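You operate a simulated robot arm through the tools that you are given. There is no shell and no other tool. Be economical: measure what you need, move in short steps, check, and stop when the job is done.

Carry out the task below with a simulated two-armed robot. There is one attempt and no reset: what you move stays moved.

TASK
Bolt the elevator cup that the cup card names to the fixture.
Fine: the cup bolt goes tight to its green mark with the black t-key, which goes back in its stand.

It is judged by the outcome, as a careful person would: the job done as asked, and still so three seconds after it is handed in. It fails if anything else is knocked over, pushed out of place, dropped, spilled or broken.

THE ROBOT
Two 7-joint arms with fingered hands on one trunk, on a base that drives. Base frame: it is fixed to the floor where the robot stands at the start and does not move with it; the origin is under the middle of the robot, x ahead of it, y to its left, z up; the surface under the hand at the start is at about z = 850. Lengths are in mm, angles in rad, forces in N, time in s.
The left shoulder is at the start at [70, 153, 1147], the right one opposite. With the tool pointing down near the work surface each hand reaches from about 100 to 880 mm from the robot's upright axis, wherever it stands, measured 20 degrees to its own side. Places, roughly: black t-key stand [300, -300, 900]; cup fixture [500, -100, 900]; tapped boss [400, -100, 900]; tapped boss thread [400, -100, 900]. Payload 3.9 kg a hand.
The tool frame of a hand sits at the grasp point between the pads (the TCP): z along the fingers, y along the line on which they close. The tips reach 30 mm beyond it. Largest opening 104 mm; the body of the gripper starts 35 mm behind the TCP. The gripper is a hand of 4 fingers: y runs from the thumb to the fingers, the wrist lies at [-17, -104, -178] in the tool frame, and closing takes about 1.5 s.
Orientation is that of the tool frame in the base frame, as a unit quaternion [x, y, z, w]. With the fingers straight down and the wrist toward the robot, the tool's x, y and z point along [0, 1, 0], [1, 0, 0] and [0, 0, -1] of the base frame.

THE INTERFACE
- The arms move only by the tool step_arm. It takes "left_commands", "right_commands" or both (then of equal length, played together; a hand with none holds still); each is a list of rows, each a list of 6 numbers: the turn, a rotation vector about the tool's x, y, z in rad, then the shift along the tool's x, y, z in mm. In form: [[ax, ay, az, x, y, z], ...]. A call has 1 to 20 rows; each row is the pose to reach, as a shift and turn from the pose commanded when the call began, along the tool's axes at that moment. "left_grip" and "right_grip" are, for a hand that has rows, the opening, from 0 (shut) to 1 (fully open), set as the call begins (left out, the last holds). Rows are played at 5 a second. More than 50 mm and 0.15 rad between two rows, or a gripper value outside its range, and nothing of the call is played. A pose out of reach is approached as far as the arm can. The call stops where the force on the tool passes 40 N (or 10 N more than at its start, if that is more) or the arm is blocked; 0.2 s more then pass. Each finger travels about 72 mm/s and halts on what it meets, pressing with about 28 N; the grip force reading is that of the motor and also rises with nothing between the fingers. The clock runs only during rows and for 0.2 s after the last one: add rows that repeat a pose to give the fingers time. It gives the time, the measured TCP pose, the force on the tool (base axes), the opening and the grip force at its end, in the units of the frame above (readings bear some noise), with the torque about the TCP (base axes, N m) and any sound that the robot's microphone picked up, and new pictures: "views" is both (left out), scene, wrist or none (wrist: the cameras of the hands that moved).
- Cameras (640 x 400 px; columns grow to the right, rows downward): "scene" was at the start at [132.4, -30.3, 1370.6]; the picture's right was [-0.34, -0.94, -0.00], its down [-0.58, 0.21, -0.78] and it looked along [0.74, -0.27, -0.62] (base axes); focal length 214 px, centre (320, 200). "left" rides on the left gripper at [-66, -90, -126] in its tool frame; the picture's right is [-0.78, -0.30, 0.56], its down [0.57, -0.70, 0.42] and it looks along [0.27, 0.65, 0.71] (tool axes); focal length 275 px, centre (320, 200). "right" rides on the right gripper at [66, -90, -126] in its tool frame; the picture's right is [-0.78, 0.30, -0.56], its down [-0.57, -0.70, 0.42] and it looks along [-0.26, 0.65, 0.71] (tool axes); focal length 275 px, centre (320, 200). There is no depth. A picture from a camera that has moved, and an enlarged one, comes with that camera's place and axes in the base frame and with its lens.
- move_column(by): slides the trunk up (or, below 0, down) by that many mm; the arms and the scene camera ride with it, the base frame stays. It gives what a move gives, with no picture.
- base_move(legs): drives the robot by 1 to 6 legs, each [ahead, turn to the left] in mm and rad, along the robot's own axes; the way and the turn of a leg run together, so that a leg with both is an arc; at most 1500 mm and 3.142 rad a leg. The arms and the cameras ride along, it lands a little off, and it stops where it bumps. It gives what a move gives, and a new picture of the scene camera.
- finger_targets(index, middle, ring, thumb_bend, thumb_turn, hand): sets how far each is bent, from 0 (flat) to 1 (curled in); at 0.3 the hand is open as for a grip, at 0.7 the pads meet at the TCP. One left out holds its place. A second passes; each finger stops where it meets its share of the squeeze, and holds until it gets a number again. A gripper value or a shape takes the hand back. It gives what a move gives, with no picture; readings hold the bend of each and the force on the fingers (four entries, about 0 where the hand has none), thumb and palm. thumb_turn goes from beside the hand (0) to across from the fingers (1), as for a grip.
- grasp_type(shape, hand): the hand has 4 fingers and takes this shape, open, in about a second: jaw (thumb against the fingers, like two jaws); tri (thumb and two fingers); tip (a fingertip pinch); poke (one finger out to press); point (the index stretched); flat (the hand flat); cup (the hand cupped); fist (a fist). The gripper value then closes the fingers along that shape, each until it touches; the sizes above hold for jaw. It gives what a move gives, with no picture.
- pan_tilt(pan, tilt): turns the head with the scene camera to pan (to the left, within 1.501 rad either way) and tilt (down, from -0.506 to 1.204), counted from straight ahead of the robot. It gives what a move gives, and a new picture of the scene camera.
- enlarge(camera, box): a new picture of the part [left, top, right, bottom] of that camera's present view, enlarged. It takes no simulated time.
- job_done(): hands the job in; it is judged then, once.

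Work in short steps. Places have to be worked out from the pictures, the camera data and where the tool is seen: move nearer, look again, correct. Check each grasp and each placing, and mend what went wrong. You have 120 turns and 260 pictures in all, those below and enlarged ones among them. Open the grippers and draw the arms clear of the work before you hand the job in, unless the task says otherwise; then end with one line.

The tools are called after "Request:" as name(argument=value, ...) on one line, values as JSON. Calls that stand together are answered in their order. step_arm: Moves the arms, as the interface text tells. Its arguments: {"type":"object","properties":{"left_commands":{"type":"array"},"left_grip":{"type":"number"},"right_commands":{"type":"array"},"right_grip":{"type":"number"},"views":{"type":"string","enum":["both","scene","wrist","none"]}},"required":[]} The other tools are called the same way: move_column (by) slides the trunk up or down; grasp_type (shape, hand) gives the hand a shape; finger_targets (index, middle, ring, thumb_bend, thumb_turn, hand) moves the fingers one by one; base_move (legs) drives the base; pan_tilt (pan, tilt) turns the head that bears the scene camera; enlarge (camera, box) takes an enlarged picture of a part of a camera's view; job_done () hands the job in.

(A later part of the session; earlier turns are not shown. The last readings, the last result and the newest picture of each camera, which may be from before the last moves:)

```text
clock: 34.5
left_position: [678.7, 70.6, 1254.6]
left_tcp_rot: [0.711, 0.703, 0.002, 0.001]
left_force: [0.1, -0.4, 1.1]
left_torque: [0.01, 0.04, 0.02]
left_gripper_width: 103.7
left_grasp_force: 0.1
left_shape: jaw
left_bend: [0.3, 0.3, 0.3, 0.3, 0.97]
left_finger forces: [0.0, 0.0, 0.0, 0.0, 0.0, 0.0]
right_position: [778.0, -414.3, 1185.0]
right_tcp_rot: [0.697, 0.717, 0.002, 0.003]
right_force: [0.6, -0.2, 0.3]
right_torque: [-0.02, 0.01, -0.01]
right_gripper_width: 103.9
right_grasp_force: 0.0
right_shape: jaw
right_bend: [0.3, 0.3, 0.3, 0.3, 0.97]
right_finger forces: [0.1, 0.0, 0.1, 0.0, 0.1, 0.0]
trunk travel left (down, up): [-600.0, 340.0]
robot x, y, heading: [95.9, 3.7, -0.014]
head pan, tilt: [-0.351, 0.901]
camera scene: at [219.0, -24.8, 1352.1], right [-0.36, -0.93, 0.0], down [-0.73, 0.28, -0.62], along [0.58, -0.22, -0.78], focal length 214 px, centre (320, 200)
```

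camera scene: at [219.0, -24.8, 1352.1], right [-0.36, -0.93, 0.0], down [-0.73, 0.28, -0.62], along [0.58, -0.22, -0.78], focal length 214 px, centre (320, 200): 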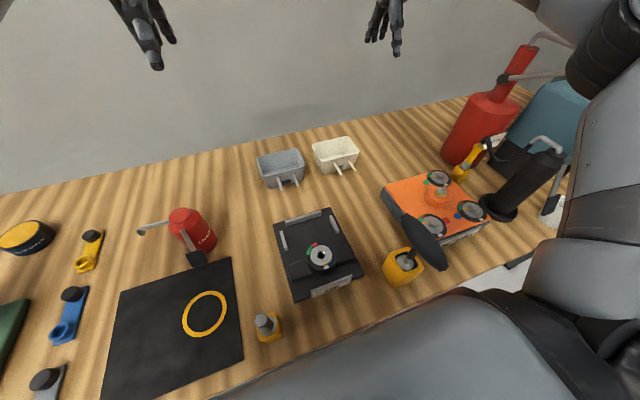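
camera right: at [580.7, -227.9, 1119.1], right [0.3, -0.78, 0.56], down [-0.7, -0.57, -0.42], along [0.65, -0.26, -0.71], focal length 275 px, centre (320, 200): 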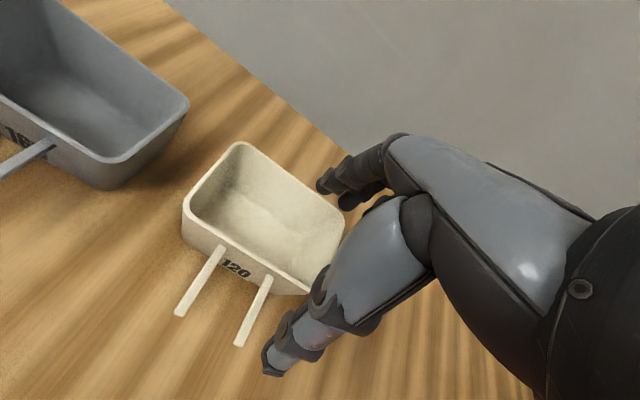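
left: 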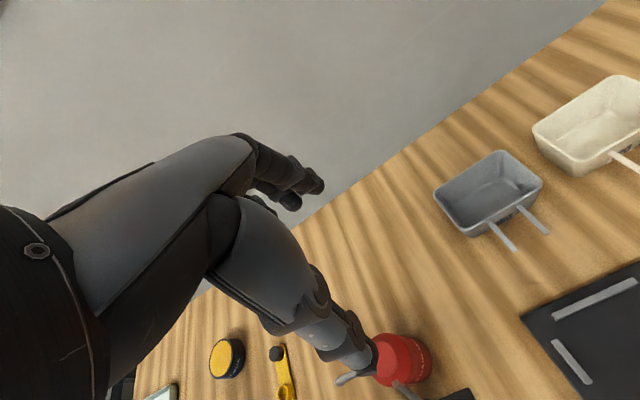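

The base bumped softly at x≈96 and nothing moved on the table. I back off a few mm and bring the hand above the cup's back wall.

Request:
base_move(legs=[[-8, 0.012]])

Request:
step_arm(right_commands=[[0, 0, 0, 25, 0, 30], [0, 0, 0.02, 50, 0, 60], [0, 0, 0.02, 75, 0, 90], [0, 0, 0.02, 100, 0, 120], [0, 0, 0.02, 125, 0, 150], [0, 0, 0.02, 144, 0, 175], [0, 0, 0.02, 144, 0, 175]], views="wrist")

```text
clock: 35.2
left_position: [673.0, 77.1, 1253.9]
left_tcp_rot: [0.706, 0.708, 0.001, 0.0]
left_force: [0.3, 0.5, 0.1]
left_torque: [0.01, -0.02, -0.01]
left_gripper_width: 104.0
left_grasp_force: 0.0
left_shape: jaw
left_bend: [0.3, 0.3, 0.3, 0.3, 0.97]
left_finger forces: [0.1, 0.0, 0.0, 0.0, 0.0, 0.0]
right_position: [777.2, -406.1, 1182.1]
right_tcp_rot: [0.693, 0.721, 0.001, 0.001]
right_force: [-0.2, 0.1, -1.1]
right_torque: [0.02, 0.04, 0.01]
right_gripper_width: 104.0
right_grasp_force: 0.0
right_shape: jaw
right_bend: [0.3, 0.3, 0.3, 0.3, 0.97]
right_finger forces: [0.1, 0.0, 0.0, 0.0, 0.0, 0.0]
trunk travel left (down, up): [-600.0, 340.0]
robot x, y, heading: [89.4, 1.7, -0.001]
head pan, tilt: [-0.351, 0.901]
camera scene: at [213.9, -24.3, 1351.7], right [-0.34, -0.94, 0.0], down [-0.74, 0.27, -0.62], along [0.58, -0.21, -0.79], focal length 214 px, centre (320, 200)
```

scene: 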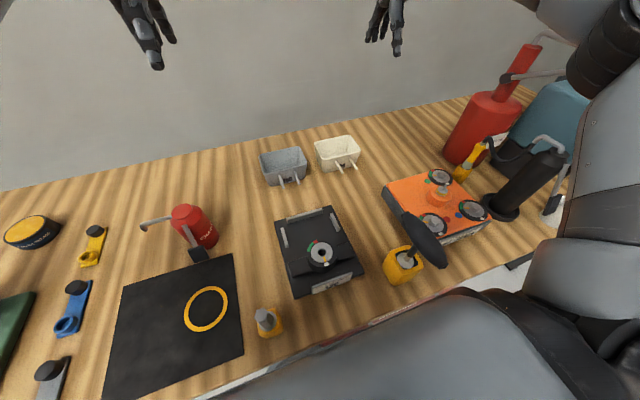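

```text
clock: 36.8
left_position: [670.1, 77.5, 1254.8]
left_tcp_rot: [0.707, 0.708, 0.002, 0.001]
left_force: [-0.1, 0.3, 0.2]
left_torque: [0.05, -0.01, 0.01]
left_gripper_width: 103.8
left_grasp_force: 0.0
left_shape: jaw
left_bend: [0.3, 0.3, 0.3, 0.3, 0.97]
left_finger forces: [0.1, 0.0, 0.1, 0.0, 0.1, 0.0]
right_position: [760.7, -265.6, 1013.3]
right_tcp_rot: [0.7, 0.714, 0.003, 0.003]
right_force: [-0.5, 0.6, 0.4]
right_torque: [0.0, -0.03, -0.04]
right_gripper_width: 103.6
right_grasp_force: 0.0
right_shape: jaw
right_bend: [0.3, 0.3, 0.3, 0.3, 0.97]
right_finger forces: [0.1, 0.0, 0.0, 0.1, 0.0, 0.0]
right hand out of reach, approached as far as the arm can: row 6, 7
trunk travel left (down, up): [-600.0, 340.0]
robot x, y, heading: [89.4, 1.0, -0.004]
head pan, tilt: [-0.351, 0.901]
camera right: at [667.6, -203.3, 1138.5], right [0.31, -0.77, 0.56], down [-0.69, -0.59, -0.43], along [0.66, -0.25, -0.71], focal length 275 px, centre (320, 200)
```

right: 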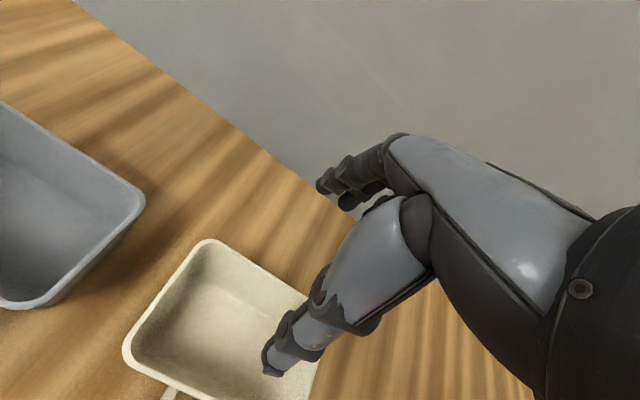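

Thumb and fingers straddle fine here but the back wall needs more reach than I want. Better: grip the cup across front (between the tabs) and back wall at x≈725. I open the fingers wider and go to just above the rim.

Request:
finger_targets(hand="right", index=0.2, middle=0.2, ring=0.2, thumb_bend=0.2)

Request:
step_arm(right_commands=[[0, 0, 0.02, -5, -18, 20], [0, 0, 0.02, -5, -36, 40], [0, 0, 0.02, -5, -36, 50], [0, 0, 0.02, -5, -36, 50]], views="both")

```text
clock: 37.8
left_position: [670.2, 77.5, 1254.5]
left_tcp_rot: [0.707, 0.708, 0.002, 0.001]
left_force: [0.5, -0.1, 0.4]
left_torque: [-0.02, 0.01, 0.01]
left_gripper_width: 103.8
left_grasp_force: 0.0
left_shape: jaw
left_bend: [0.3, 0.3, 0.3, 0.3, 0.97]
left_finger forces: [0.1, 0.0, 0.1, 0.1, 0.0, 0.1]
right_position: [759.6, -264.6, 1013.2]
right_tcp_rot: [0.7, 0.714, 0.002, 0.003]
right_force: [-0.3, 0.2, 0.0]
right_torque: [0.01, 0.02, -0.01]
right_gripper_width: 126.0
right_grasp_force: 0.0
right_shape: fingers
right_bend: [0.2, 0.2, 0.2, 0.2, 0.97]
right_finger forces: [0.0, 0.1, 0.0, 0.0, 0.0, 0.1]
trunk travel left (down, up): [-600.0, 340.0]
robot x, y, heading: [86.6, 1.4, -0.002]
head pan, tilt: [-0.351, 0.901]
```

```text
clock: 38.8
left_position: [669.8, 77.1, 1255.1]
left_tcp_rot: [0.707, 0.707, 0.002, 0.001]
left_force: [-0.5, 0.8, 0.5]
left_torque: [0.03, 0.0, -0.01]
left_gripper_width: 104.0
left_grasp_force: 0.0
left_shape: jaw
left_bend: [0.3, 0.3, 0.3, 0.3, 0.97]
left_finger forces: [0.0, 0.1, 0.1, 0.1, 0.1, 0.0]
right_position: [724.4, -269.4, 962.3]
right_tcp_rot: [0.707, 0.707, 0.003, 0.002]
right_force: [0.8, 0.5, -0.3]
right_torque: [-0.01, 0.0, -0.01]
right_gripper_width: 126.2
right_grasp_force: 0.1
right_shape: fingers
right_bend: [0.2, 0.2, 0.2, 0.2, 0.97]
right_finger forces: [0.0, 0.0, 0.0, 0.0, 0.0, 0.1]
trunk travel left (down, up): [-600.0, 340.0]
robot x, y, heading: [89.4, 3.4, -0.001]
head pan, tilt: [-0.351, 0.901]
camera scene: at [211.2, -23.3, 1352.0], right [-0.34, -0.94, 0.0], down [-0.74, 0.27, -0.62], along [0.58, -0.21, -0.78], focal length 214 px, centre (320, 200)
camera right: at [633.0, -205.6, 1088.0], right [0.29, -0.78, 0.56], down [-0.7, -0.57, -0.43], along [0.65, -0.26, -0.71], focal length 275 px, centre (320, 200)
```

scene: 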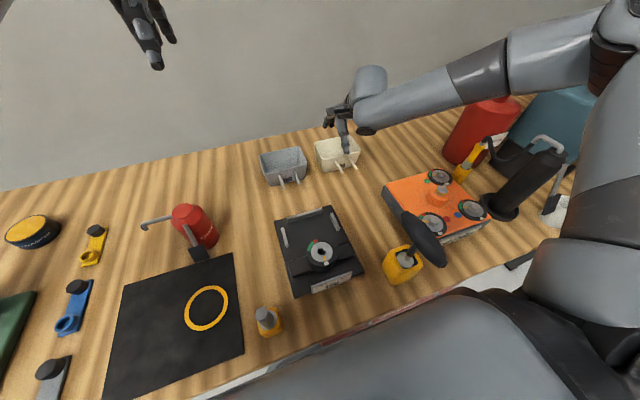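
right: 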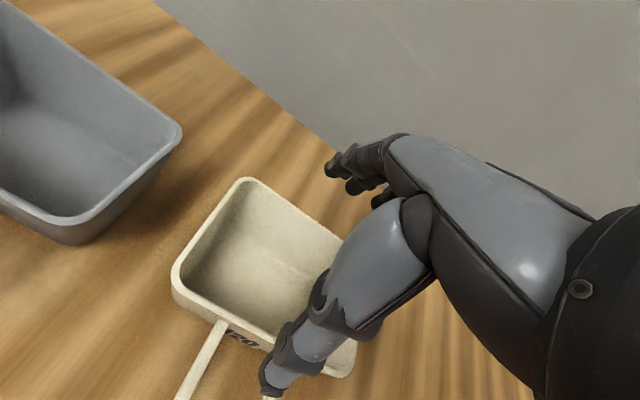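

Alignment looks right: tabs at y≈−249/−296, thumb centred between, rim x 677–768. I shift 2.5 mm right and descend 40 mm.

Request:
step_arm(right_commands=[[0, 0, 0, -2.5, -1, 10], [0, 0, 0, -2.5, -1, 20], [0, 0, 0, -2.5, -1, 30], [0, 0, 0, -2.5, -1, 40], [0, 0, 0, -2.5, -1, 40]], views="both")

Request:
enlarge(camera="scene", box=[290, 90, 390, 190])

```text
clock: 40.0
left_position: [669.8, 77.2, 1254.3]
left_tcp_rot: [0.706, 0.708, 0.001, 0.001]
left_force: [-0.7, -0.2, 0.6]
left_torque: [-0.04, -0.01, -0.04]
left_gripper_width: 103.6
left_grasp_force: 0.1
left_shape: jaw
left_bend: [0.3, 0.3, 0.3, 0.3, 0.97]
left_finger forces: [0.0, 0.0, 0.1, 0.0, 0.0, 0.1]
right_position: [722.7, -273.6, 923.7]
right_tcp_rot: [0.708, 0.707, 0.002, 0.002]
right_force: [-0.6, -0.5, -0.1]
right_torque: [0.03, 0.0, 0.01]
right_gripper_width: 126.2
right_grasp_force: 0.0
right_shape: fingers
right_bend: [0.2, 0.2, 0.2, 0.2, 0.97]
right_finger forces: [0.1, 0.0, 0.0, 0.0, 0.0, 0.1]
trunk travel left (down, up): [-600.0, 340.0]
robot x, y, heading: [86.4, 3.3, -0.002]
head pan, tilt: [-0.351, 0.901]
camera scene: at [211.4, -23.1, 1352.0], right [-0.34, -0.94, 0.0], down [-0.74, 0.27, -0.62], along [0.58, -0.21, -0.78], focal length 214 px, centre (320, 200)
camera right: at [631.0, -209.9, 1049.3], right [0.29, -0.78, 0.56], down [-0.7, -0.57, -0.43], along [0.65, -0.27, -0.71], focal length 275 px, centre (320, 200)
```

scene: 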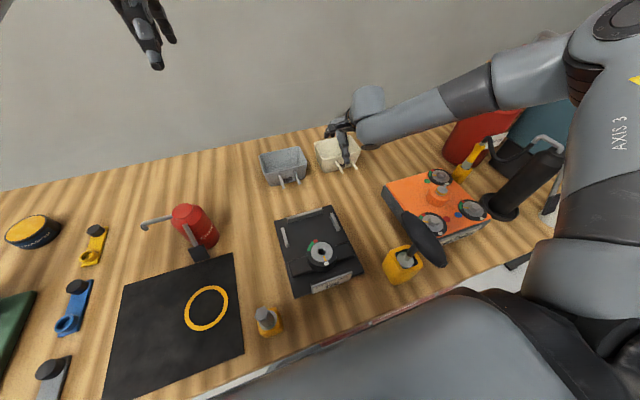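
right: 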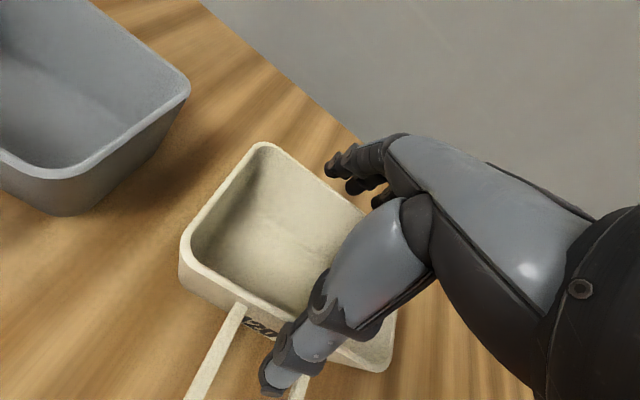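

```text
4.00 times, centred on (340, 140) of scene
camera zoom: at [211.4, -23.1, 1352.0], right [-0.34, -0.94, 0.0], down [-0.74, 0.27, -0.62], along [0.58, -0.21, -0.78], focal length 858 px, centre (240, 440)
```

zoom: 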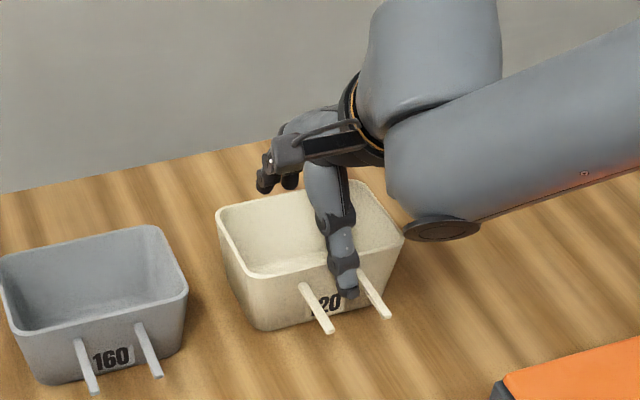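

Thumb sits in front of the wall between the tabs, fingers behind the back wall. I close the grip.

Request:
step_arm(right_commands=[[0, 0, 0, 0, 0, 0], [0, 0, 0, 0, 0, 0], [0, 0, 0, 0, 0, 0], [0, 0, 0, 0, 0, 0], [0, 0, 0, 0, 0, 0], [0, 0, 0, 0, 0, 0], [0, 0, 0, 0, 0, 0], [0, 0, 0, 0, 0, 0]], right_grip=0, views="wrist")

Request:
enlarge(camera="scene", box=[290, 90, 390, 190])

```text
clock: 41.8
left_position: [669.4, 77.6, 1254.0]
left_tcp_rot: [0.707, 0.708, 0.001, 0.001]
left_force: [-0.1, 0.6, 0.5]
left_torque: [0.03, 0.02, 0.05]
left_gripper_width: 103.9
left_grasp_force: 0.1
left_shape: jaw
left_bend: [0.3, 0.3, 0.3, 0.3, 0.97]
left_finger forces: [0.0, 0.1, 0.1, 0.1, 0.0, 0.0]
right_position: [722.1, -273.6, 925.1]
right_tcp_rot: [0.707, 0.707, 0.003, 0.003]
right_force: [3.6, -1.2, 9.7]
right_torque: [0.05, 0.17, -0.04]
right_gripper_width: 88.9
right_grasp_force: 28.0
right_shape: jaw
right_bend: [0.28, 0.34, 0.31, 0.31, 0.98]
right_finger forces: [22.4, 10.7, 3.9, 0.0, 36.2, 0.1]
trunk travel left (down, up): [-600.0, 340.0]
robot x, y, heading: [92.6, 4.8, -0.003]
head pan, tilt: [-0.351, 0.901]
camera right: at [630.6, -209.6, 1050.2], right [0.29, -0.78, 0.56], down [-0.7, -0.57, -0.43], along [0.65, -0.27, -0.71], focal length 275 px, centre (320, 200)
```

right: 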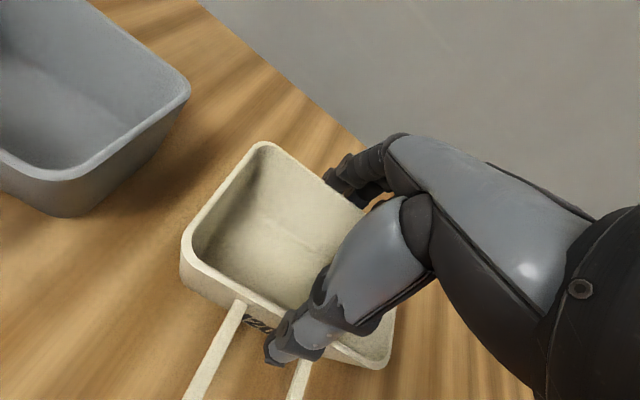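

```text
4.00 times, centred on (340, 140) of scene
camera zoom: at [210.7, -22.6, 1352.1], right [-0.34, -0.94, 0.0], down [-0.74, 0.27, -0.62], along [0.58, -0.21, -0.78], focal length 858 px, centre (240, 440)
```

zoom: 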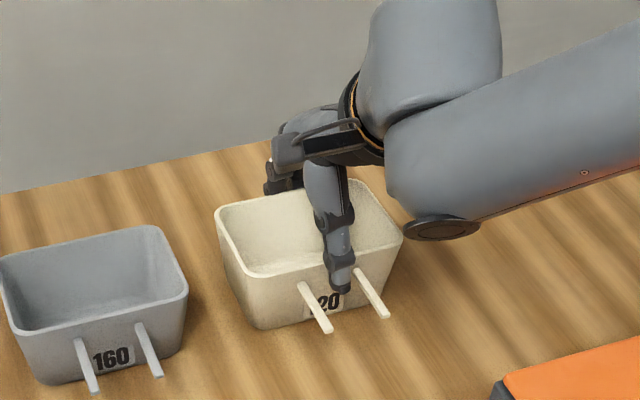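

Grip holds the cup (width 89, 28 N). I lift slowly.

Request:
step_arm(right_commands=[[0, 0, 0, 0, 0, -5], [0, 0, 0, 0, 0, -12], [0, 0, 0, 0, 0, -22], [0, 0, 0, 0, 0, -35], [0, 0, 0, 0, -15, -55], [0, 0, 0, 0, -30, -75]], views="both")

Request:
enlarge(camera="scene", box=[290, 70, 410, 190])

```text
clock: 43.2
left_position: [669.0, 77.4, 1255.3]
left_tcp_rot: [0.707, 0.707, 0.002, 0.002]
left_force: [0.2, 0.2, 0.9]
left_torque: [0.01, 0.04, -0.04]
left_gripper_width: 103.9
left_grasp_force: 0.0
left_shape: jaw
left_bend: [0.3, 0.3, 0.3, 0.3, 0.97]
left_finger forces: [0.1, 0.0, 0.0, 0.0, 0.0, 0.1]
right_position: [690.3, -274.9, 997.3]
right_tcp_rot: [0.706, 0.708, 0.001, 0.002]
right_force: [-0.5, 0.3, -1.2]
right_torque: [-0.03, -0.01, 0.0]
right_gripper_width: 88.5
right_grasp_force: 27.9
right_shape: jaw
right_bend: [0.28, 0.34, 0.31, 0.31, 0.98]
right_finger forces: [20.5, 10.3, 3.5, 0.0, 35.3, 0.0]
trunk travel left (down, up): [-600.0, 340.0]
robot x, y, heading: [86.8, 6.3, 0.0]
head pan, tilt: [-0.351, 0.901]
camera scene: at [210.5, -23.3, 1352.1], right [-0.34, -0.94, 0.0], down [-0.74, 0.27, -0.62], along [0.58, -0.21, -0.78], focal length 214 px, centre (320, 200)
camera right: at [599.0, -210.2, 1122.9], right [0.29, -0.78, 0.56], down [-0.7, -0.57, -0.43], along [0.65, -0.27, -0.71], focal length 275 px, centre (320, 200)
```

scene: 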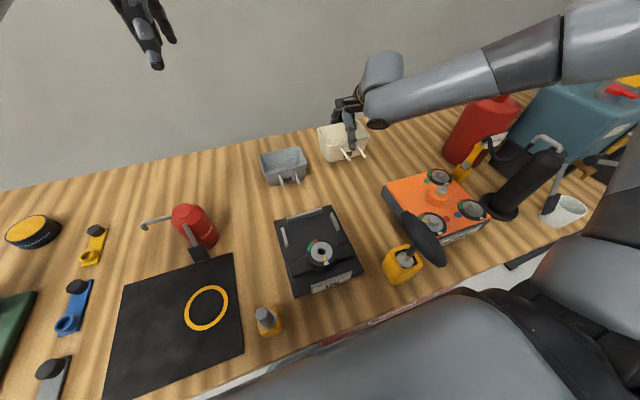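
right: 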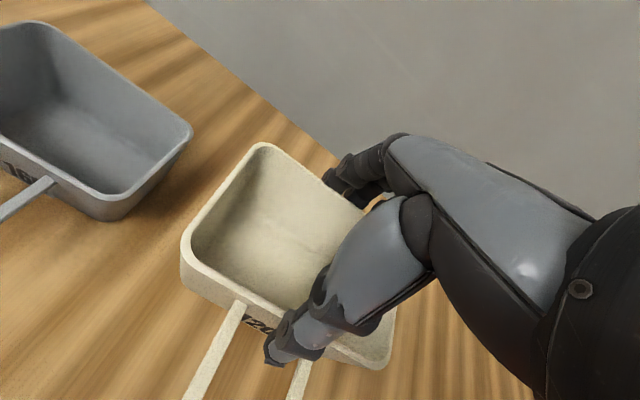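

```text
3.33 times, centred on (350, 130) of scene
camera zoom: at [210.5, -23.3, 1352.1], right [-0.34, -0.94, 0.0], down [-0.74, 0.27, -0.62], along [0.58, -0.21, -0.78], focal length 715 px, centre (220, 433)
```

zoom: 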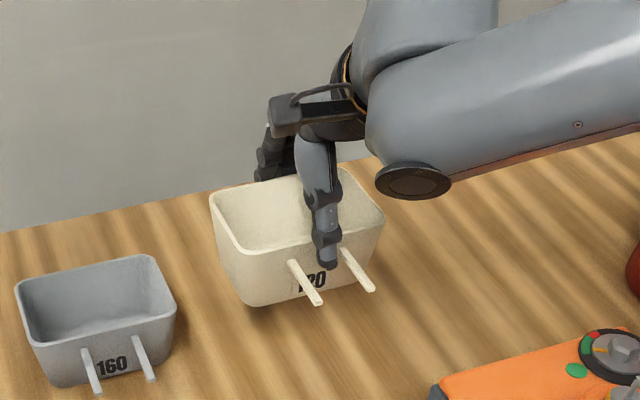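

The cup is held level. I raise it a bit, then back the base up 90 mm to get a comfortable reach at the fixture.

Request:
step_arm(right_commands=[[0, 0, 0, 10, -15, -25], [0, 0, 0, 20, -30, -50]], views="none")

Request:
base_move(legs=[[-90, 0]])

```text
clock: 43.8
left_position: [668.9, 77.7, 1255.1]
left_tcp_rot: [0.706, 0.708, 0.002, 0.002]
left_force: [-0.6, -0.1, 0.0]
left_torque: [0.0, 0.01, -0.02]
left_gripper_width: 103.9
left_grasp_force: 0.0
left_shape: jaw
left_bend: [0.3, 0.3, 0.3, 0.3, 0.97]
left_finger forces: [0.0, 0.0, 0.1, 0.0, 0.1, 0.0]
right_position: [660.3, -253.6, 1046.7]
right_tcp_rot: [0.707, 0.707, 0.002, 0.003]
right_force: [-0.9, 1.4, -1.0]
right_torque: [-0.02, -0.02, -0.03]
right_gripper_width: 88.9
right_grasp_force: 27.8
right_shape: jaw
right_bend: [0.28, 0.34, 0.31, 0.31, 0.98]
right_finger forces: [20.5, 10.2, 3.5, 0.1, 35.3, 0.0]
trunk travel left (down, up): [-600.0, 340.0]
robot x, y, heading: [88.8, 3.0, 0.001]
head pan, tilt: [-0.351, 0.901]
```

```text
clock: 44.9
left_position: [580.2, 78.1, 1253.4]
left_tcp_rot: [0.706, 0.708, 0.002, 0.001]
left_force: [-0.6, -0.6, 0.2]
left_torque: [0.0, 0.01, 0.04]
left_gripper_width: 104.0
left_grasp_force: 0.1
left_shape: jaw
left_bend: [0.3, 0.3, 0.3, 0.3, 0.97]
left_finger forces: [0.0, 0.0, 0.0, 0.0, 0.1, 0.0]
right_position: [571.6, -253.7, 1047.0]
right_tcp_rot: [0.707, 0.707, 0.001, 0.002]
right_force: [0.1, 0.3, -1.7]
right_torque: [0.01, -0.01, 0.01]
right_gripper_width: 88.6
right_grasp_force: 27.3
right_shape: jaw
right_bend: [0.28, 0.34, 0.31, 0.31, 0.98]
right_finger forces: [20.3, 10.1, 3.5, 0.0, 35.5, 0.1]
trunk travel left (down, up): [-600.0, 340.0]
robot x, y, heading: [-3.1, 4.5, -0.001]
head pan, tilt: [-0.351, 0.901]
camera scene: at [121.1, -23.0, 1351.9], right [-0.34, -0.94, 0.0], down [-0.74, 0.27, -0.62], along [0.58, -0.21, -0.78], focal length 214 px, centre (320, 200)
```

scene: 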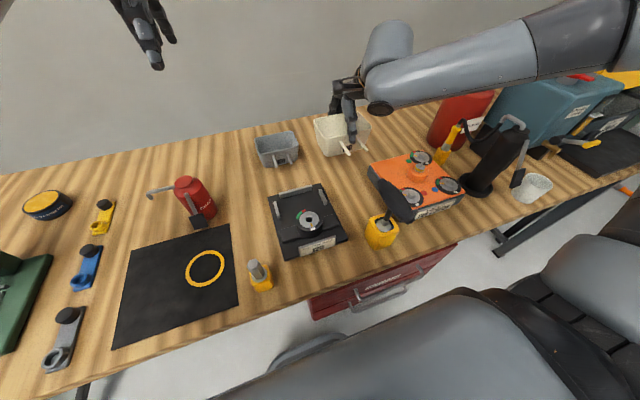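

Next I carry the cup over the fixture, about 60 mm above the plate, and look.

Request:
step_arm(right_commands=[[0, 0, 0, 36, -20, 0], [0, 0, 0, 72, -42, 0], [0, 0, 0, 108, -65, 0], [0, 0, 0, 145, -87, 0], [0, 0, 0, 152, -87, 30], [0, 0, 0, 152, -87, 40], [0, 0, 0, 152, -87, 40]], views="both")

Request:
enlarge(camera="scene", box=[240, 150, 370, 280])

```text
clock: 46.5
left_position: [579.5, 77.4, 1254.4]
left_tcp_rot: [0.706, 0.708, 0.001, 0.001]
left_force: [-0.1, 0.5, -0.2]
left_torque: [0.0, 0.0, -0.02]
left_gripper_width: 104.2
left_grasp_force: 0.1
left_shape: jaw
left_bend: [0.3, 0.3, 0.3, 0.3, 0.97]
left_finger forces: [0.0, 0.1, 0.1, 0.1, 0.1, 0.0]
right_position: [483.9, -101.6, 1005.2]
right_tcp_rot: [0.707, 0.707, 0.002, 0.002]
right_force: [0.1, -0.7, -1.3]
right_torque: [-0.01, -0.02, -0.02]
right_gripper_width: 88.7
right_grasp_force: 28.0
right_shape: jaw
right_bend: [0.28, 0.34, 0.31, 0.31, 0.98]
right_finger forces: [20.4, 10.2, 3.5, 0.1, 35.2, 0.0]
trunk travel left (down, up): [-600.0, 340.0]
robot x, y, heading: [-3.7, 5.4, -0.002]
head pan, tilt: [-0.351, 0.901]
camera scene: at [120.8, -22.6, 1352.0], right [-0.34, -0.94, 0.0], down [-0.74, 0.27, -0.62], along [0.58, -0.21, -0.78], focal length 214 px, centre (320, 200)
camera right: at [393.1, -38.4, 1130.1], right [0.29, -0.78, 0.56], down [-0.7, -0.57, -0.43], along [0.65, -0.27, -0.71], focal length 275 px, centre (320, 200)
```

scene: 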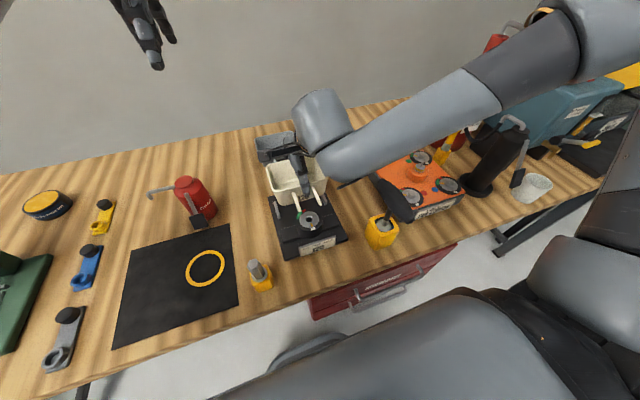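
right: 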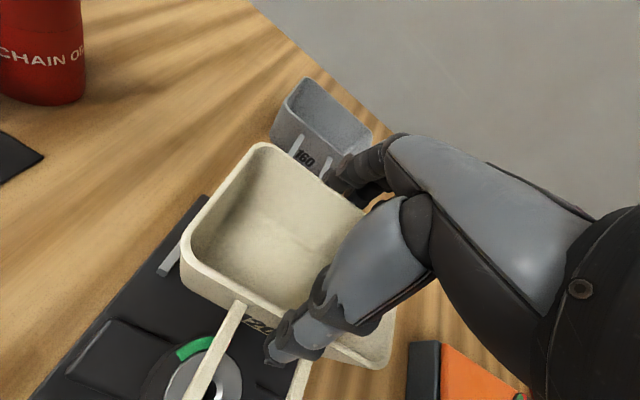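

```text
3.08 times, centred on (305, 215) of scene
camera zoom: at [120.8, -22.6, 1352.0], right [-0.34, -0.94, 0.0], down [-0.74, 0.27, -0.62], along [0.58, -0.21, -0.78], focal length 660 px, centre (366, 154)
```

zoom: 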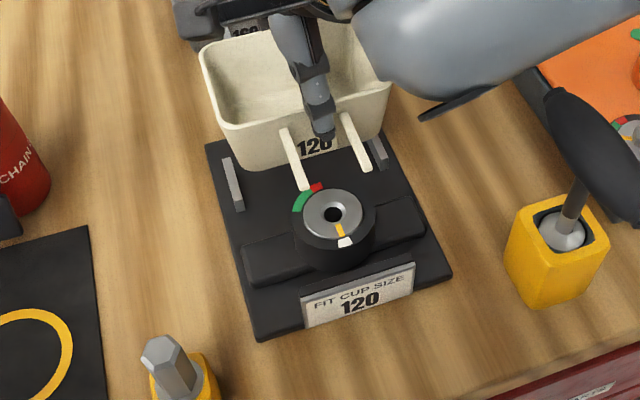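

Boss hole ≈[402,−99], top ≈908, so the tabs should rest on the boss top when the cup stands on the plate. I shift +2 mm in x and lower to about 10 mm above contact.

Request:
step_arm(right_commands=[[0, 0, 0, 0, 2, 15], [0, 0, 0, 0, 2, 30], [0, 0, 0, 0, 2, 45], [0, 0, 0, 0, 2, 56], [0, 0, 0, 0, 2, 56]], views="wrist")

Request:
enlarge(camera="scene", box=[240, 150, 370, 280])

```text
clock: 47.7
left_position: [579.9, 78.0, 1255.1]
left_tcp_rot: [0.706, 0.708, 0.001, 0.001]
left_force: [0.3, 0.1, 0.6]
left_torque: [0.0, -0.03, -0.02]
left_gripper_width: 103.9
left_grasp_force: 0.1
left_shape: jaw
left_bend: [0.3, 0.3, 0.3, 0.3, 0.97]
left_finger forces: [0.1, 0.0, 0.0, 0.1, 0.0, 0.0]
right_position: [486.3, -101.8, 949.3]
right_tcp_rot: [0.707, 0.708, 0.003, 0.002]
right_force: [0.4, 0.5, -1.1]
right_torque: [-0.01, 0.02, -0.03]
right_gripper_width: 88.9
right_grasp_force: 27.9
right_shape: jaw
right_bend: [0.28, 0.34, 0.31, 0.31, 0.98]
right_finger forces: [20.2, 10.2, 3.5, 0.0, 35.1, 0.0]
trunk travel left (down, up): [-600.0, 340.0]
robot x, y, heading: [-3.7, 2.5, -0.0]
head pan, tilt: [-0.351, 0.901]
camera right: at [395.7, -38.0, 1074.3], right [0.29, -0.78, 0.56], down [-0.7, -0.57, -0.43], along [0.65, -0.27, -0.71], focal length 275 px, centre (320, 200)
```

right: 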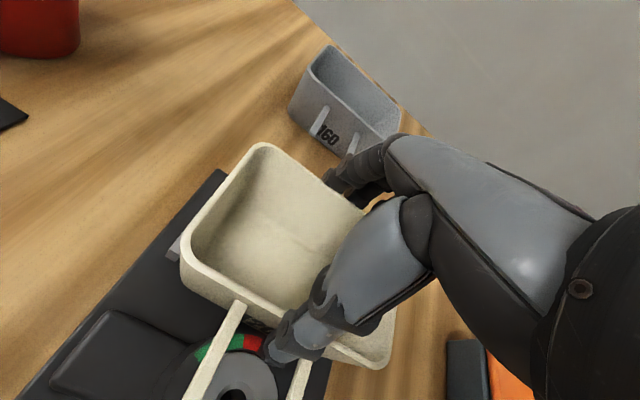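

```text
3.08 times, centred on (305, 215) of scene
camera zoom: at [120.9, -22.9, 1352.0], right [-0.34, -0.94, 0.0], down [-0.74, 0.27, -0.62], along [0.58, -0.21, -0.78], focal length 660 px, centre (366, 154)
```

zoom: 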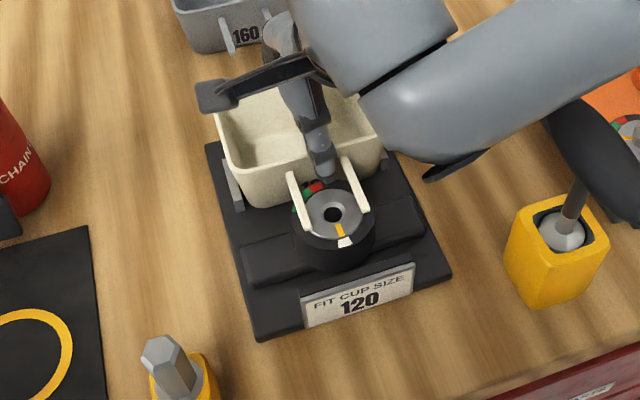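

Tabs flank the disc symmetrically. I lower slowly until contact.

Request:
step_arm(right_commands=[[0, 0, 0, 0, 0, 4], [0, 0, 0, 0, 0, 7], [0, 0, 0, 0, 0, 9], [0, 0, 0, 0, 0, 11], [0, 0, 0, 0, 0, 13], [0, 0, 0, 0, 0, 13]], views="none")

```text
clock: 49.1
left_position: [579.3, 77.7, 1254.5]
left_tcp_rot: [0.706, 0.708, 0.002, 0.002]
left_force: [0.6, 0.5, -0.4]
left_torque: [-0.01, 0.0, -0.01]
left_gripper_width: 103.8
left_grasp_force: 0.0
left_shape: jaw
left_bend: [0.3, 0.3, 0.3, 0.3, 0.97]
left_finger forces: [0.0, 0.1, 0.0, 0.0, 0.0, 0.1]
right_position: [487.6, -101.5, 939.3]
right_tcp_rot: [0.707, 0.708, 0.005, 0.004]
right_force: [4.5, -0.4, 16.9]
right_torque: [0.06, 1.04, -0.05]
right_gripper_width: 88.5
right_grasp_force: 28.0
right_shape: jaw
right_bend: [0.28, 0.34, 0.31, 0.31, 0.98]
right_finger forces: [19.5, 9.9, 3.5, 0.1, 54.1, 0.0]
trunk travel left (down, up): [-600.0, 340.0]
robot x, y, heading: [2.7, 3.4, 0.002]
head pan, tilt: [-0.351, 0.901]
```

Contact felt, with the torque showing the tabs on the boss. I check before releasing.

Request:
enlarge(camera="scene", box=[260, 160, 350, 250])

Request:
enlarge(camera="right", box=[100, 100, 420, 400])

```text
4.44 times, centred on (305, 205) of scene
camera zoom: at [120.0, -22.6, 1352.4], right [-0.34, -0.94, 0.0], down [-0.74, 0.27, -0.62], along [0.58, -0.21, -0.78], focal length 953 px, centre (387, 178)
```

zoom: 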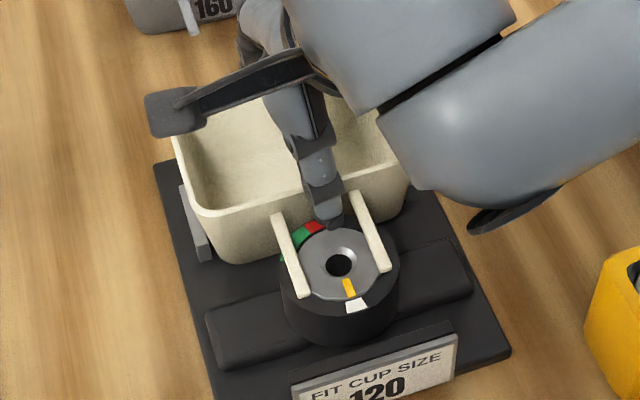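

```text
1.33 times, centred on (260, 250) of right
camera zoom: at [395.6, -37.8, 1064.3], right [0.29, -0.78, 0.56], down [-0.7, -0.57, -0.43], along [0.66, -0.26, -0.71], focal length 367 px, centre (400, 133)
```

zoom: 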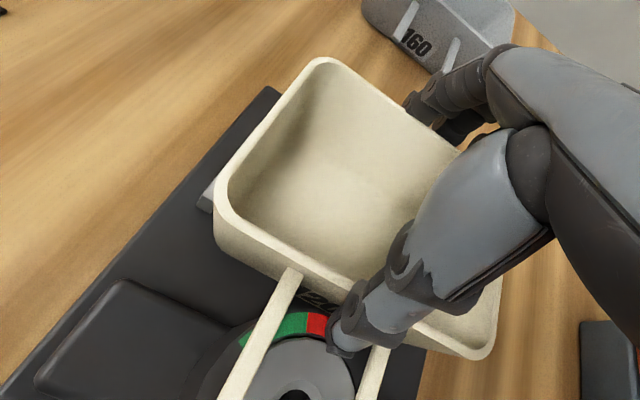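

The thumb tip seems to touch the boss top (its force rose), so the cup is within a couple of mm of seated. I open the hand a little to let it settle, then look.

Request:
step_arm(right_commands=[[0, 0, 0, 0, 0, 0], [0, 0, 0, 0, 0, 0], [0, 0, 0, 0, 0, 0]], right_grip=0.97, views="wrist")

Request:
enlarge(camera="scene", box=[260, 160, 350, 250])

```text
clock: 49.9
left_position: [578.4, 77.6, 1254.7]
left_tcp_rot: [0.707, 0.708, 0.002, 0.001]
left_force: [0.6, -0.1, 0.1]
left_torque: [-0.01, -0.02, -0.03]
left_gripper_width: 104.3
left_grasp_force: 0.1
left_shape: jaw
left_bend: [0.3, 0.3, 0.3, 0.3, 0.97]
left_finger forces: [0.0, 0.1, 0.0, 0.0, 0.1, 0.0]
right_position: [486.9, -101.1, 937.1]
right_tcp_rot: [0.707, 0.707, 0.003, 0.003]
right_force: [6.3, 1.0, 16.9]
right_torque: [0.03, 0.73, -0.12]
right_gripper_width: 102.5
right_grasp_force: 0.0
right_shape: jaw
right_bend: [0.29, 0.31, 0.3, 0.3, 0.98]
right_finger forces: [3.5, 0.1, 0.1, 0.1, 20.4, 0.0]
trunk travel left (down, up): [-600.0, 340.0]
robot x, y, heading: [-0.1, 0.9, 0.004]
head pan, tilt: [-0.351, 0.901]
camera right: at [395.5, -37.8, 1062.9], right [0.29, -0.78, 0.56], down [-0.7, -0.57, -0.43], along [0.65, -0.26, -0.71], focal length 275 px, centre (320, 200)
```

right: 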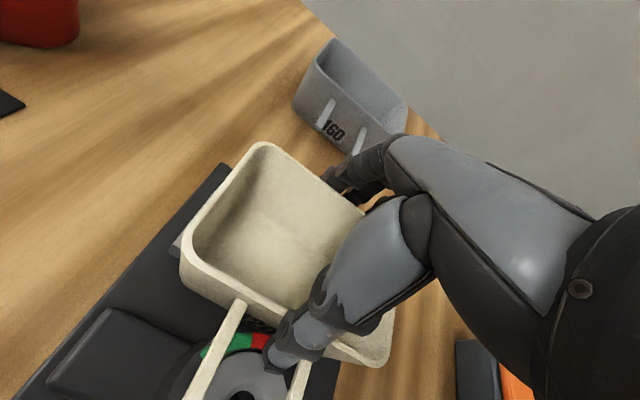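

```text
4.44 times, centred on (305, 205) of scene
camera zoom: at [120.5, -22.4, 1352.1], right [-0.34, -0.94, 0.0], down [-0.74, 0.27, -0.62], along [0.58, -0.21, -0.78], focal length 953 px, centre (387, 178)
```

zoom: 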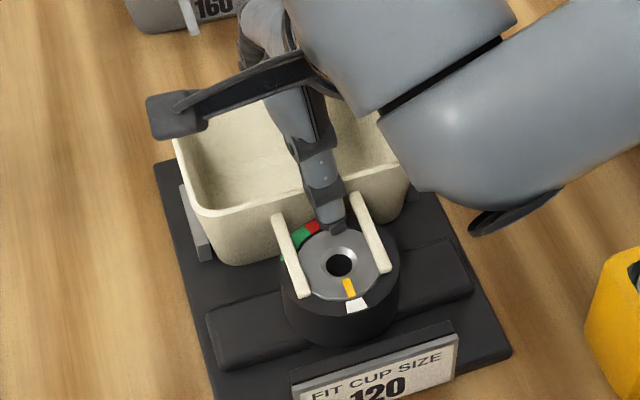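

The hand is off the walls; the thumb rests on the boss. I rise a little, open wider, then withdraw upward.

Request:
step_arm(right_commands=[[0, 0, 0, 0, 0, -3], [0, 0, 0, 0, 0, -6]], right_grip=1.0, views="none")

Request:
finger_targets(hand="right", index=0.2, middle=0.2, ring=0.2, thumb_bend=0.22)

Request:
step_arm(right_commands=[[0, 0, 0, 0, 0, -15], [0, 0, 0, 0, 0, -40], [0, 0, 0, 0, 0, -80], [0, 0, 0, -30, 0, -110]], views="wrist")

Request:
enlarge(camera="scene", box=[250, 150, 350, 250])

```text
clock: 50.5
left_position: [579.5, 77.0, 1254.4]
left_tcp_rot: [0.706, 0.708, 0.002, 0.0]
left_force: [0.5, 0.3, 0.0]
left_torque: [0.02, 0.0, -0.02]
left_gripper_width: 104.2
left_grasp_force: 0.1
left_shape: jaw
left_bend: [0.3, 0.3, 0.3, 0.3, 0.97]
left_finger forces: [0.1, 0.0, 0.0, 0.0, 0.0, 0.0]
right_position: [485.7, -101.3, 942.7]
right_tcp_rot: [0.707, 0.707, 0.0, 0.002]
right_force: [0.3, -0.3, -0.6]
right_torque: [0.01, 0.01, 0.0]
right_gripper_width: 103.8
right_grasp_force: 0.0
right_shape: jaw
right_bend: [0.3, 0.3, 0.3, 0.3, 0.97]
right_finger forces: [0.3, 0.0, 0.0, 0.0, 0.1, 0.0]
trunk travel left (down, up): [-600.0, 340.0]
robot x, y, heading: [-1.0, 5.7, 0.0]
head pan, tilt: [-0.351, 0.901]
```

```text
clock: 51.5
left_position: [578.7, 77.8, 1254.4]
left_tcp_rot: [0.707, 0.708, 0.002, 0.001]
left_force: [0.1, -0.3, 0.7]
left_torque: [0.01, -0.01, -0.02]
left_gripper_width: 103.8
left_grasp_force: 0.0
left_shape: jaw
left_bend: [0.3, 0.3, 0.3, 0.3, 0.97]
left_finger forces: [0.1, 0.1, 0.0, 0.0, 0.0, 0.1]
right_position: [486.2, -102.5, 942.9]
right_tcp_rot: [0.708, 0.707, 0.001, 0.002]
right_force: [0.9, -0.9, -0.1]
right_torque: [0.04, -0.02, 0.0]
right_gripper_width: 124.5
right_grasp_force: 0.1
right_shape: fingers
right_bend: [0.2, 0.2, 0.2, 0.22, 0.97]
right_finger forces: [0.1, 0.0, 0.0, 0.0, 0.0, 0.0]
trunk travel left (down, up): [-600.0, 340.0]
robot x, y, heading: [-1.3, 6.5, -0.0]
head pan, tilt: [-0.351, 0.901]
```

```text
clock: 52.5
left_position: [577.5, 74.8, 1255.3]
left_tcp_rot: [0.706, 0.708, 0.003, 0.001]
left_force: [-0.2, 0.3, -0.2]
left_torque: [0.02, -0.01, -0.02]
left_gripper_width: 103.9
left_grasp_force: 0.0
left_shape: jaw
left_bend: [0.3, 0.3, 0.3, 0.3, 0.97]
left_finger forces: [0.0, 0.0, 0.1, 0.1, 0.1, 0.0]
right_position: [486.6, -131.6, 1057.1]
right_tcp_rot: [0.707, 0.707, 0.004, 0.002]
right_force: [0.2, -1.0, -0.1]
right_torque: [0.01, -0.02, 0.0]
right_gripper_width: 124.9
right_grasp_force: 0.0
right_shape: fingers
right_bend: [0.2, 0.2, 0.2, 0.22, 0.97]
right_finger forces: [0.0, 0.1, 0.0, 0.0, 0.0, 0.1]
trunk travel left (down, up): [-600.0, 340.0]
robot x, y, heading: [-2.4, 3.2, 0.001]
head pan, tilt: [-0.351, 0.901]
camera right: at [395.2, -68.8, 1181.5], right [0.29, -0.78, 0.56], down [-0.7, -0.57, -0.43], along [0.65, -0.26, -0.71], focal length 275 px, centre (320, 200)
```

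right: 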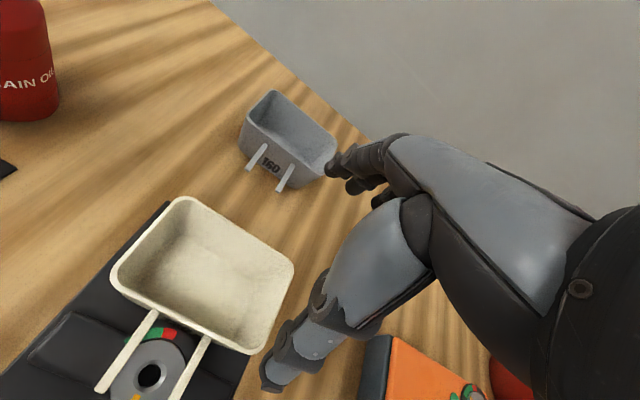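

```text
4.00 times, centred on (300, 200) of scene
camera zoom: at [119.6, -25.1, 1352.0], right [-0.34, -0.94, 0.0], down [-0.74, 0.27, -0.62], along [0.58, -0.21, -0.78], focal length 858 px, centre (400, 200)
```

zoom: 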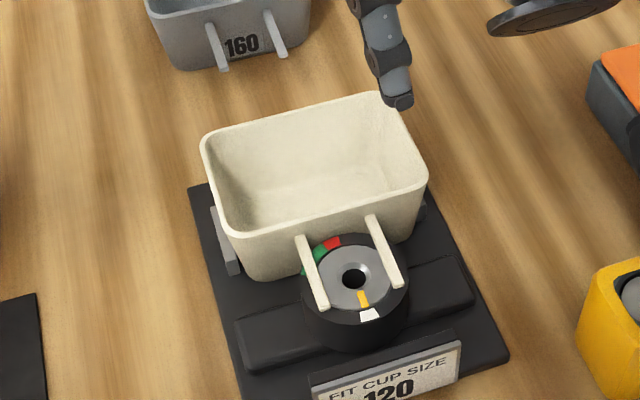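

The cup is seated between the stops with the tabs either side of the hole. Now I bring the left hand over to view the bolt stand while the right one moves away.

Request:
step_arm(left_commands=[[0, 0, 0, -2, -36, 10], [0, 0, 0, -4, -72, 30], [0, 0, 0, -6, -108, 50], [0, 0, 0, -8, -144, 75], [0, 0, 0, -10, -180, 100], [0, 0, 0, -12, -216, 125], [0, 0, 0, -15, -248, 155], [0, 0, 0, -15, -248, 155]], right_commands=[[0, 0, 0, -36, 0, -15], [0, 0, 0, -72, 0, -30], [0, 0, 0, -108, 0, -45], [0, 0, 0, -144, 0, -60], [0, 0, 0, -180, 0, -75], [0, 0, 0, -216, 0, -90], [0, 0, 0, -250, 0, -100], [0, 0, 0, -250, 0, -100]], right_grip=1.0, views="wrist")

Request:
enlarge(camera="left", box=[340, 220, 540, 380])

Request:
enlarge(camera="scene", box=[235, 250, 285, 300])

```text
clock: 54.3
left_position: [425.1, 39.1, 1097.9]
left_tcp_rot: [0.7, 0.714, 0.002, -0.006]
left_force: [-0.7, 0.1, 0.5]
left_torque: [0.02, 0.02, 0.01]
left_gripper_width: 103.8
left_grasp_force: 0.1
left_shape: jaw
left_bend: [0.3, 0.3, 0.3, 0.3, 0.97]
left_finger forces: [0.0, 0.0, 0.0, 0.0, 0.0, 0.1]
left hand out of reach, approached as far as the arm can: row 5, 6, 7, 8
right_position: [488.5, -381.3, 1153.1]
right_tcp_rot: [0.707, 0.708, 0.002, 0.002]
right_force: [0.4, 0.2, -0.1]
right_torque: [-0.04, 0.06, -0.01]
right_gripper_width: 104.0
right_grasp_force: 0.0
right_shape: jaw
right_bend: [0.3, 0.3, 0.3, 0.3, 0.97]
right_finger forces: [0.1, 0.0, 0.0, 0.1, 0.1, 0.1]
trunk travel left (down, up): [-600.0, 340.0]
robot x, y, heading: [-3.4, 3.9, -0.0]
head pan, tilt: [-0.351, 0.901]
camera right: at [396.9, -317.1, 1278.1], right [0.29, -0.78, 0.56], down [-0.7, -0.57, -0.43], along [0.65, -0.26, -0.71], focal length 275 px, centre (320, 200)
camera left: at [336.0, -30.1, 1223.6], right [-0.28, -0.77, -0.57], down [-0.71, 0.56, -0.41], along [0.64, 0.29, -0.71], focal length 275 px, centre (320, 200)
```

right: 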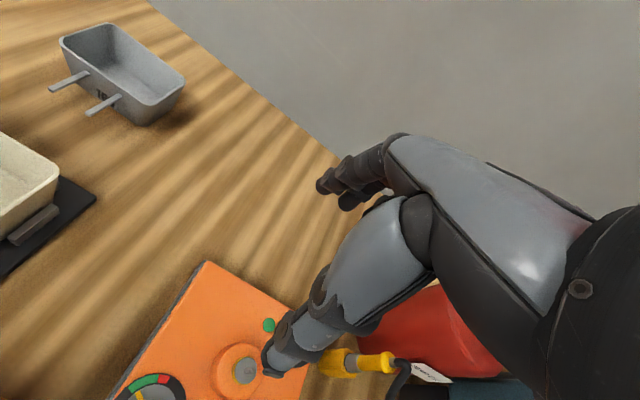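
left: 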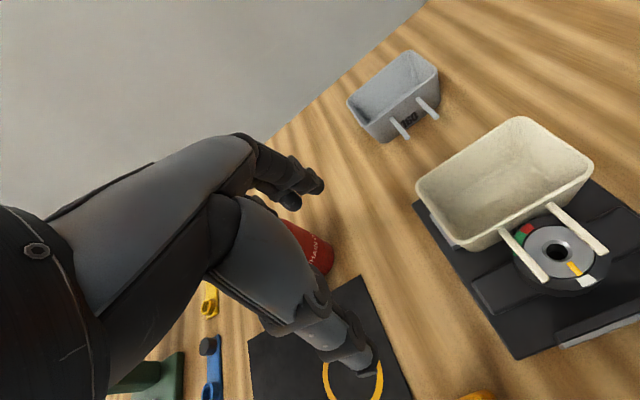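

```text
2.50 times, centred on (440, 300) of left
camera zoom: at [336.0, -30.1, 1223.6], right [-0.28, -0.77, -0.57], down [-0.71, 0.56, -0.41], along [0.64, 0.29, -0.71], focal length 688 px, centre (20, -50)
```

zoom: 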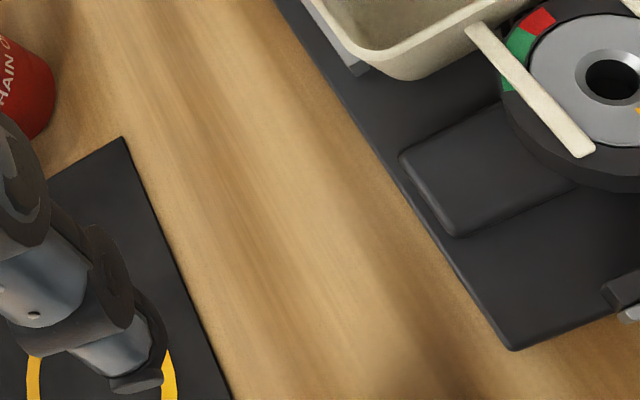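

```text
8.00 times, centred on (260, 275) of scene
camera zoom: at [121.4, -23.3, 1352.0], right [-0.34, -0.94, 0.0], down [-0.74, 0.27, -0.62], along [0.58, -0.21, -0.78], focal length 1716 px, centre (800, -400)
```

zoom: 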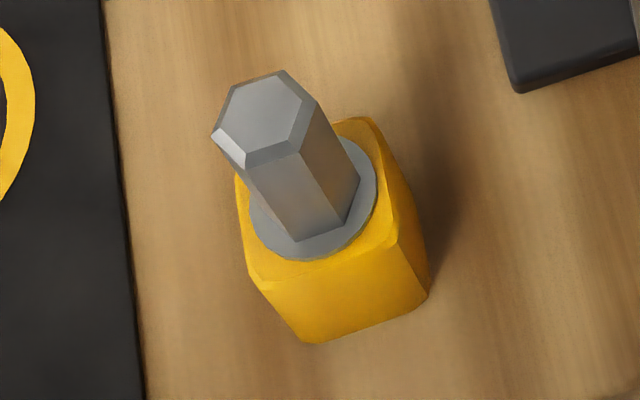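

The near side is out of the hands' comfortable zone, so I back up the base 180 mm. Bolt is at ≈[312,45], a ~21 mm hex about 50 mm tall (z≈901–953).

Request:
base_move(legs=[[-180, 0]])

Request:
pan_tilt(pan=-0.15, tilt=0.8)

```text
clock: 55.8
left_position: [242.5, 39.7, 1097.9]
left_tcp_rot: [0.701, 0.713, 0.001, -0.007]
left_force: [-0.1, -0.4, 0.1]
left_torque: [0.02, 0.02, -0.01]
left_gripper_width: 103.9
left_grasp_force: 0.0
left_shape: jaw
left_bend: [0.3, 0.3, 0.3, 0.3, 0.97]
left_finger forces: [0.1, 0.0, 0.1, 0.0, 0.1, 0.0]
right_position: [303.9, -381.0, 1153.0]
right_tcp_rot: [0.707, 0.707, 0.002, 0.002]
right_force: [0.6, 0.9, -0.3]
right_torque: [-0.01, 0.03, -0.02]
right_gripper_width: 104.1
right_grasp_force: 0.0
right_shape: jaw
right_bend: [0.3, 0.3, 0.3, 0.3, 0.97]
right_finger forces: [0.1, 0.0, 0.0, 0.1, 0.1, 0.1]
trunk travel left (down, up): [-600.0, 340.0]
robot x, y, heading: [-189.3, 6.8, -0.001]
head pan, tilt: [-0.351, 0.901]
camera scene: at [-61.4, -23.2, 1351.9], right [-0.35, -0.94, 0.0], down [-0.74, 0.27, -0.62], along [0.58, -0.22, -0.78], focal length 214 px, centre (320, 200)
```

scene: 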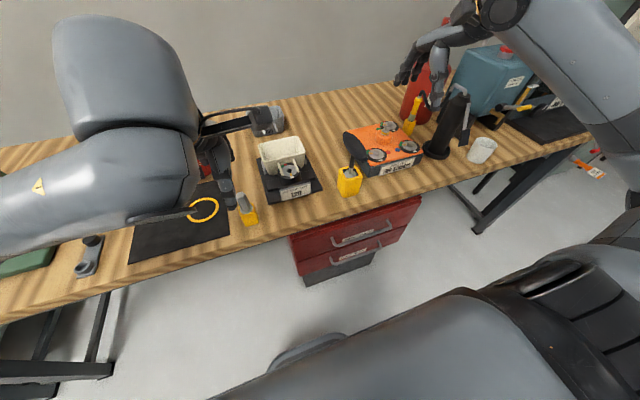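

```text
clock: 56.5
left_position: [241.9, 38.7, 1098.4]
left_tcp_rot: [0.701, 0.713, 0.003, -0.006]
left_force: [-0.7, 0.2, 0.7]
left_torque: [0.02, 0.0, 0.0]
left_gripper_width: 104.0
left_grasp_force: 0.0
left_shape: jaw
left_bend: [0.3, 0.3, 0.3, 0.3, 0.97]
left_finger forces: [0.0, 0.0, 0.0, 0.1, 0.0, 0.1]
right_position: [303.9, -380.6, 1154.6]
right_tcp_rot: [0.707, 0.707, 0.003, 0.003]
right_force: [-0.2, -0.2, -0.7]
right_torque: [0.04, -0.01, 0.01]
right_gripper_width: 103.8
right_grasp_force: 0.1
right_shape: jaw
right_bend: [0.3, 0.3, 0.3, 0.3, 0.97]
right_finger forces: [0.0, 0.1, 0.0, 0.1, 0.1, 0.0]
trunk travel left (down, up): [-600.0, 340.0]
robot x, y, heading: [-184.3, 4.9, -0.003]
head pan, tilt: [-0.15, 0.799]
camera scene: at [-53.6, -9.2, 1360.0], right [-0.15, -0.99, 0.0], down [-0.71, 0.11, -0.7], along [0.69, -0.11, -0.72], focal length 214 px, centre (320, 200)
```

scene: 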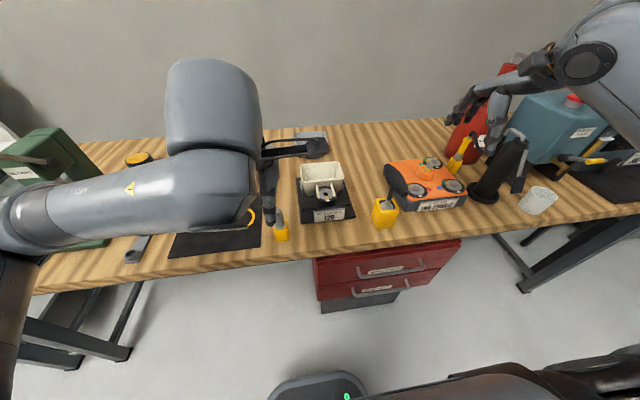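

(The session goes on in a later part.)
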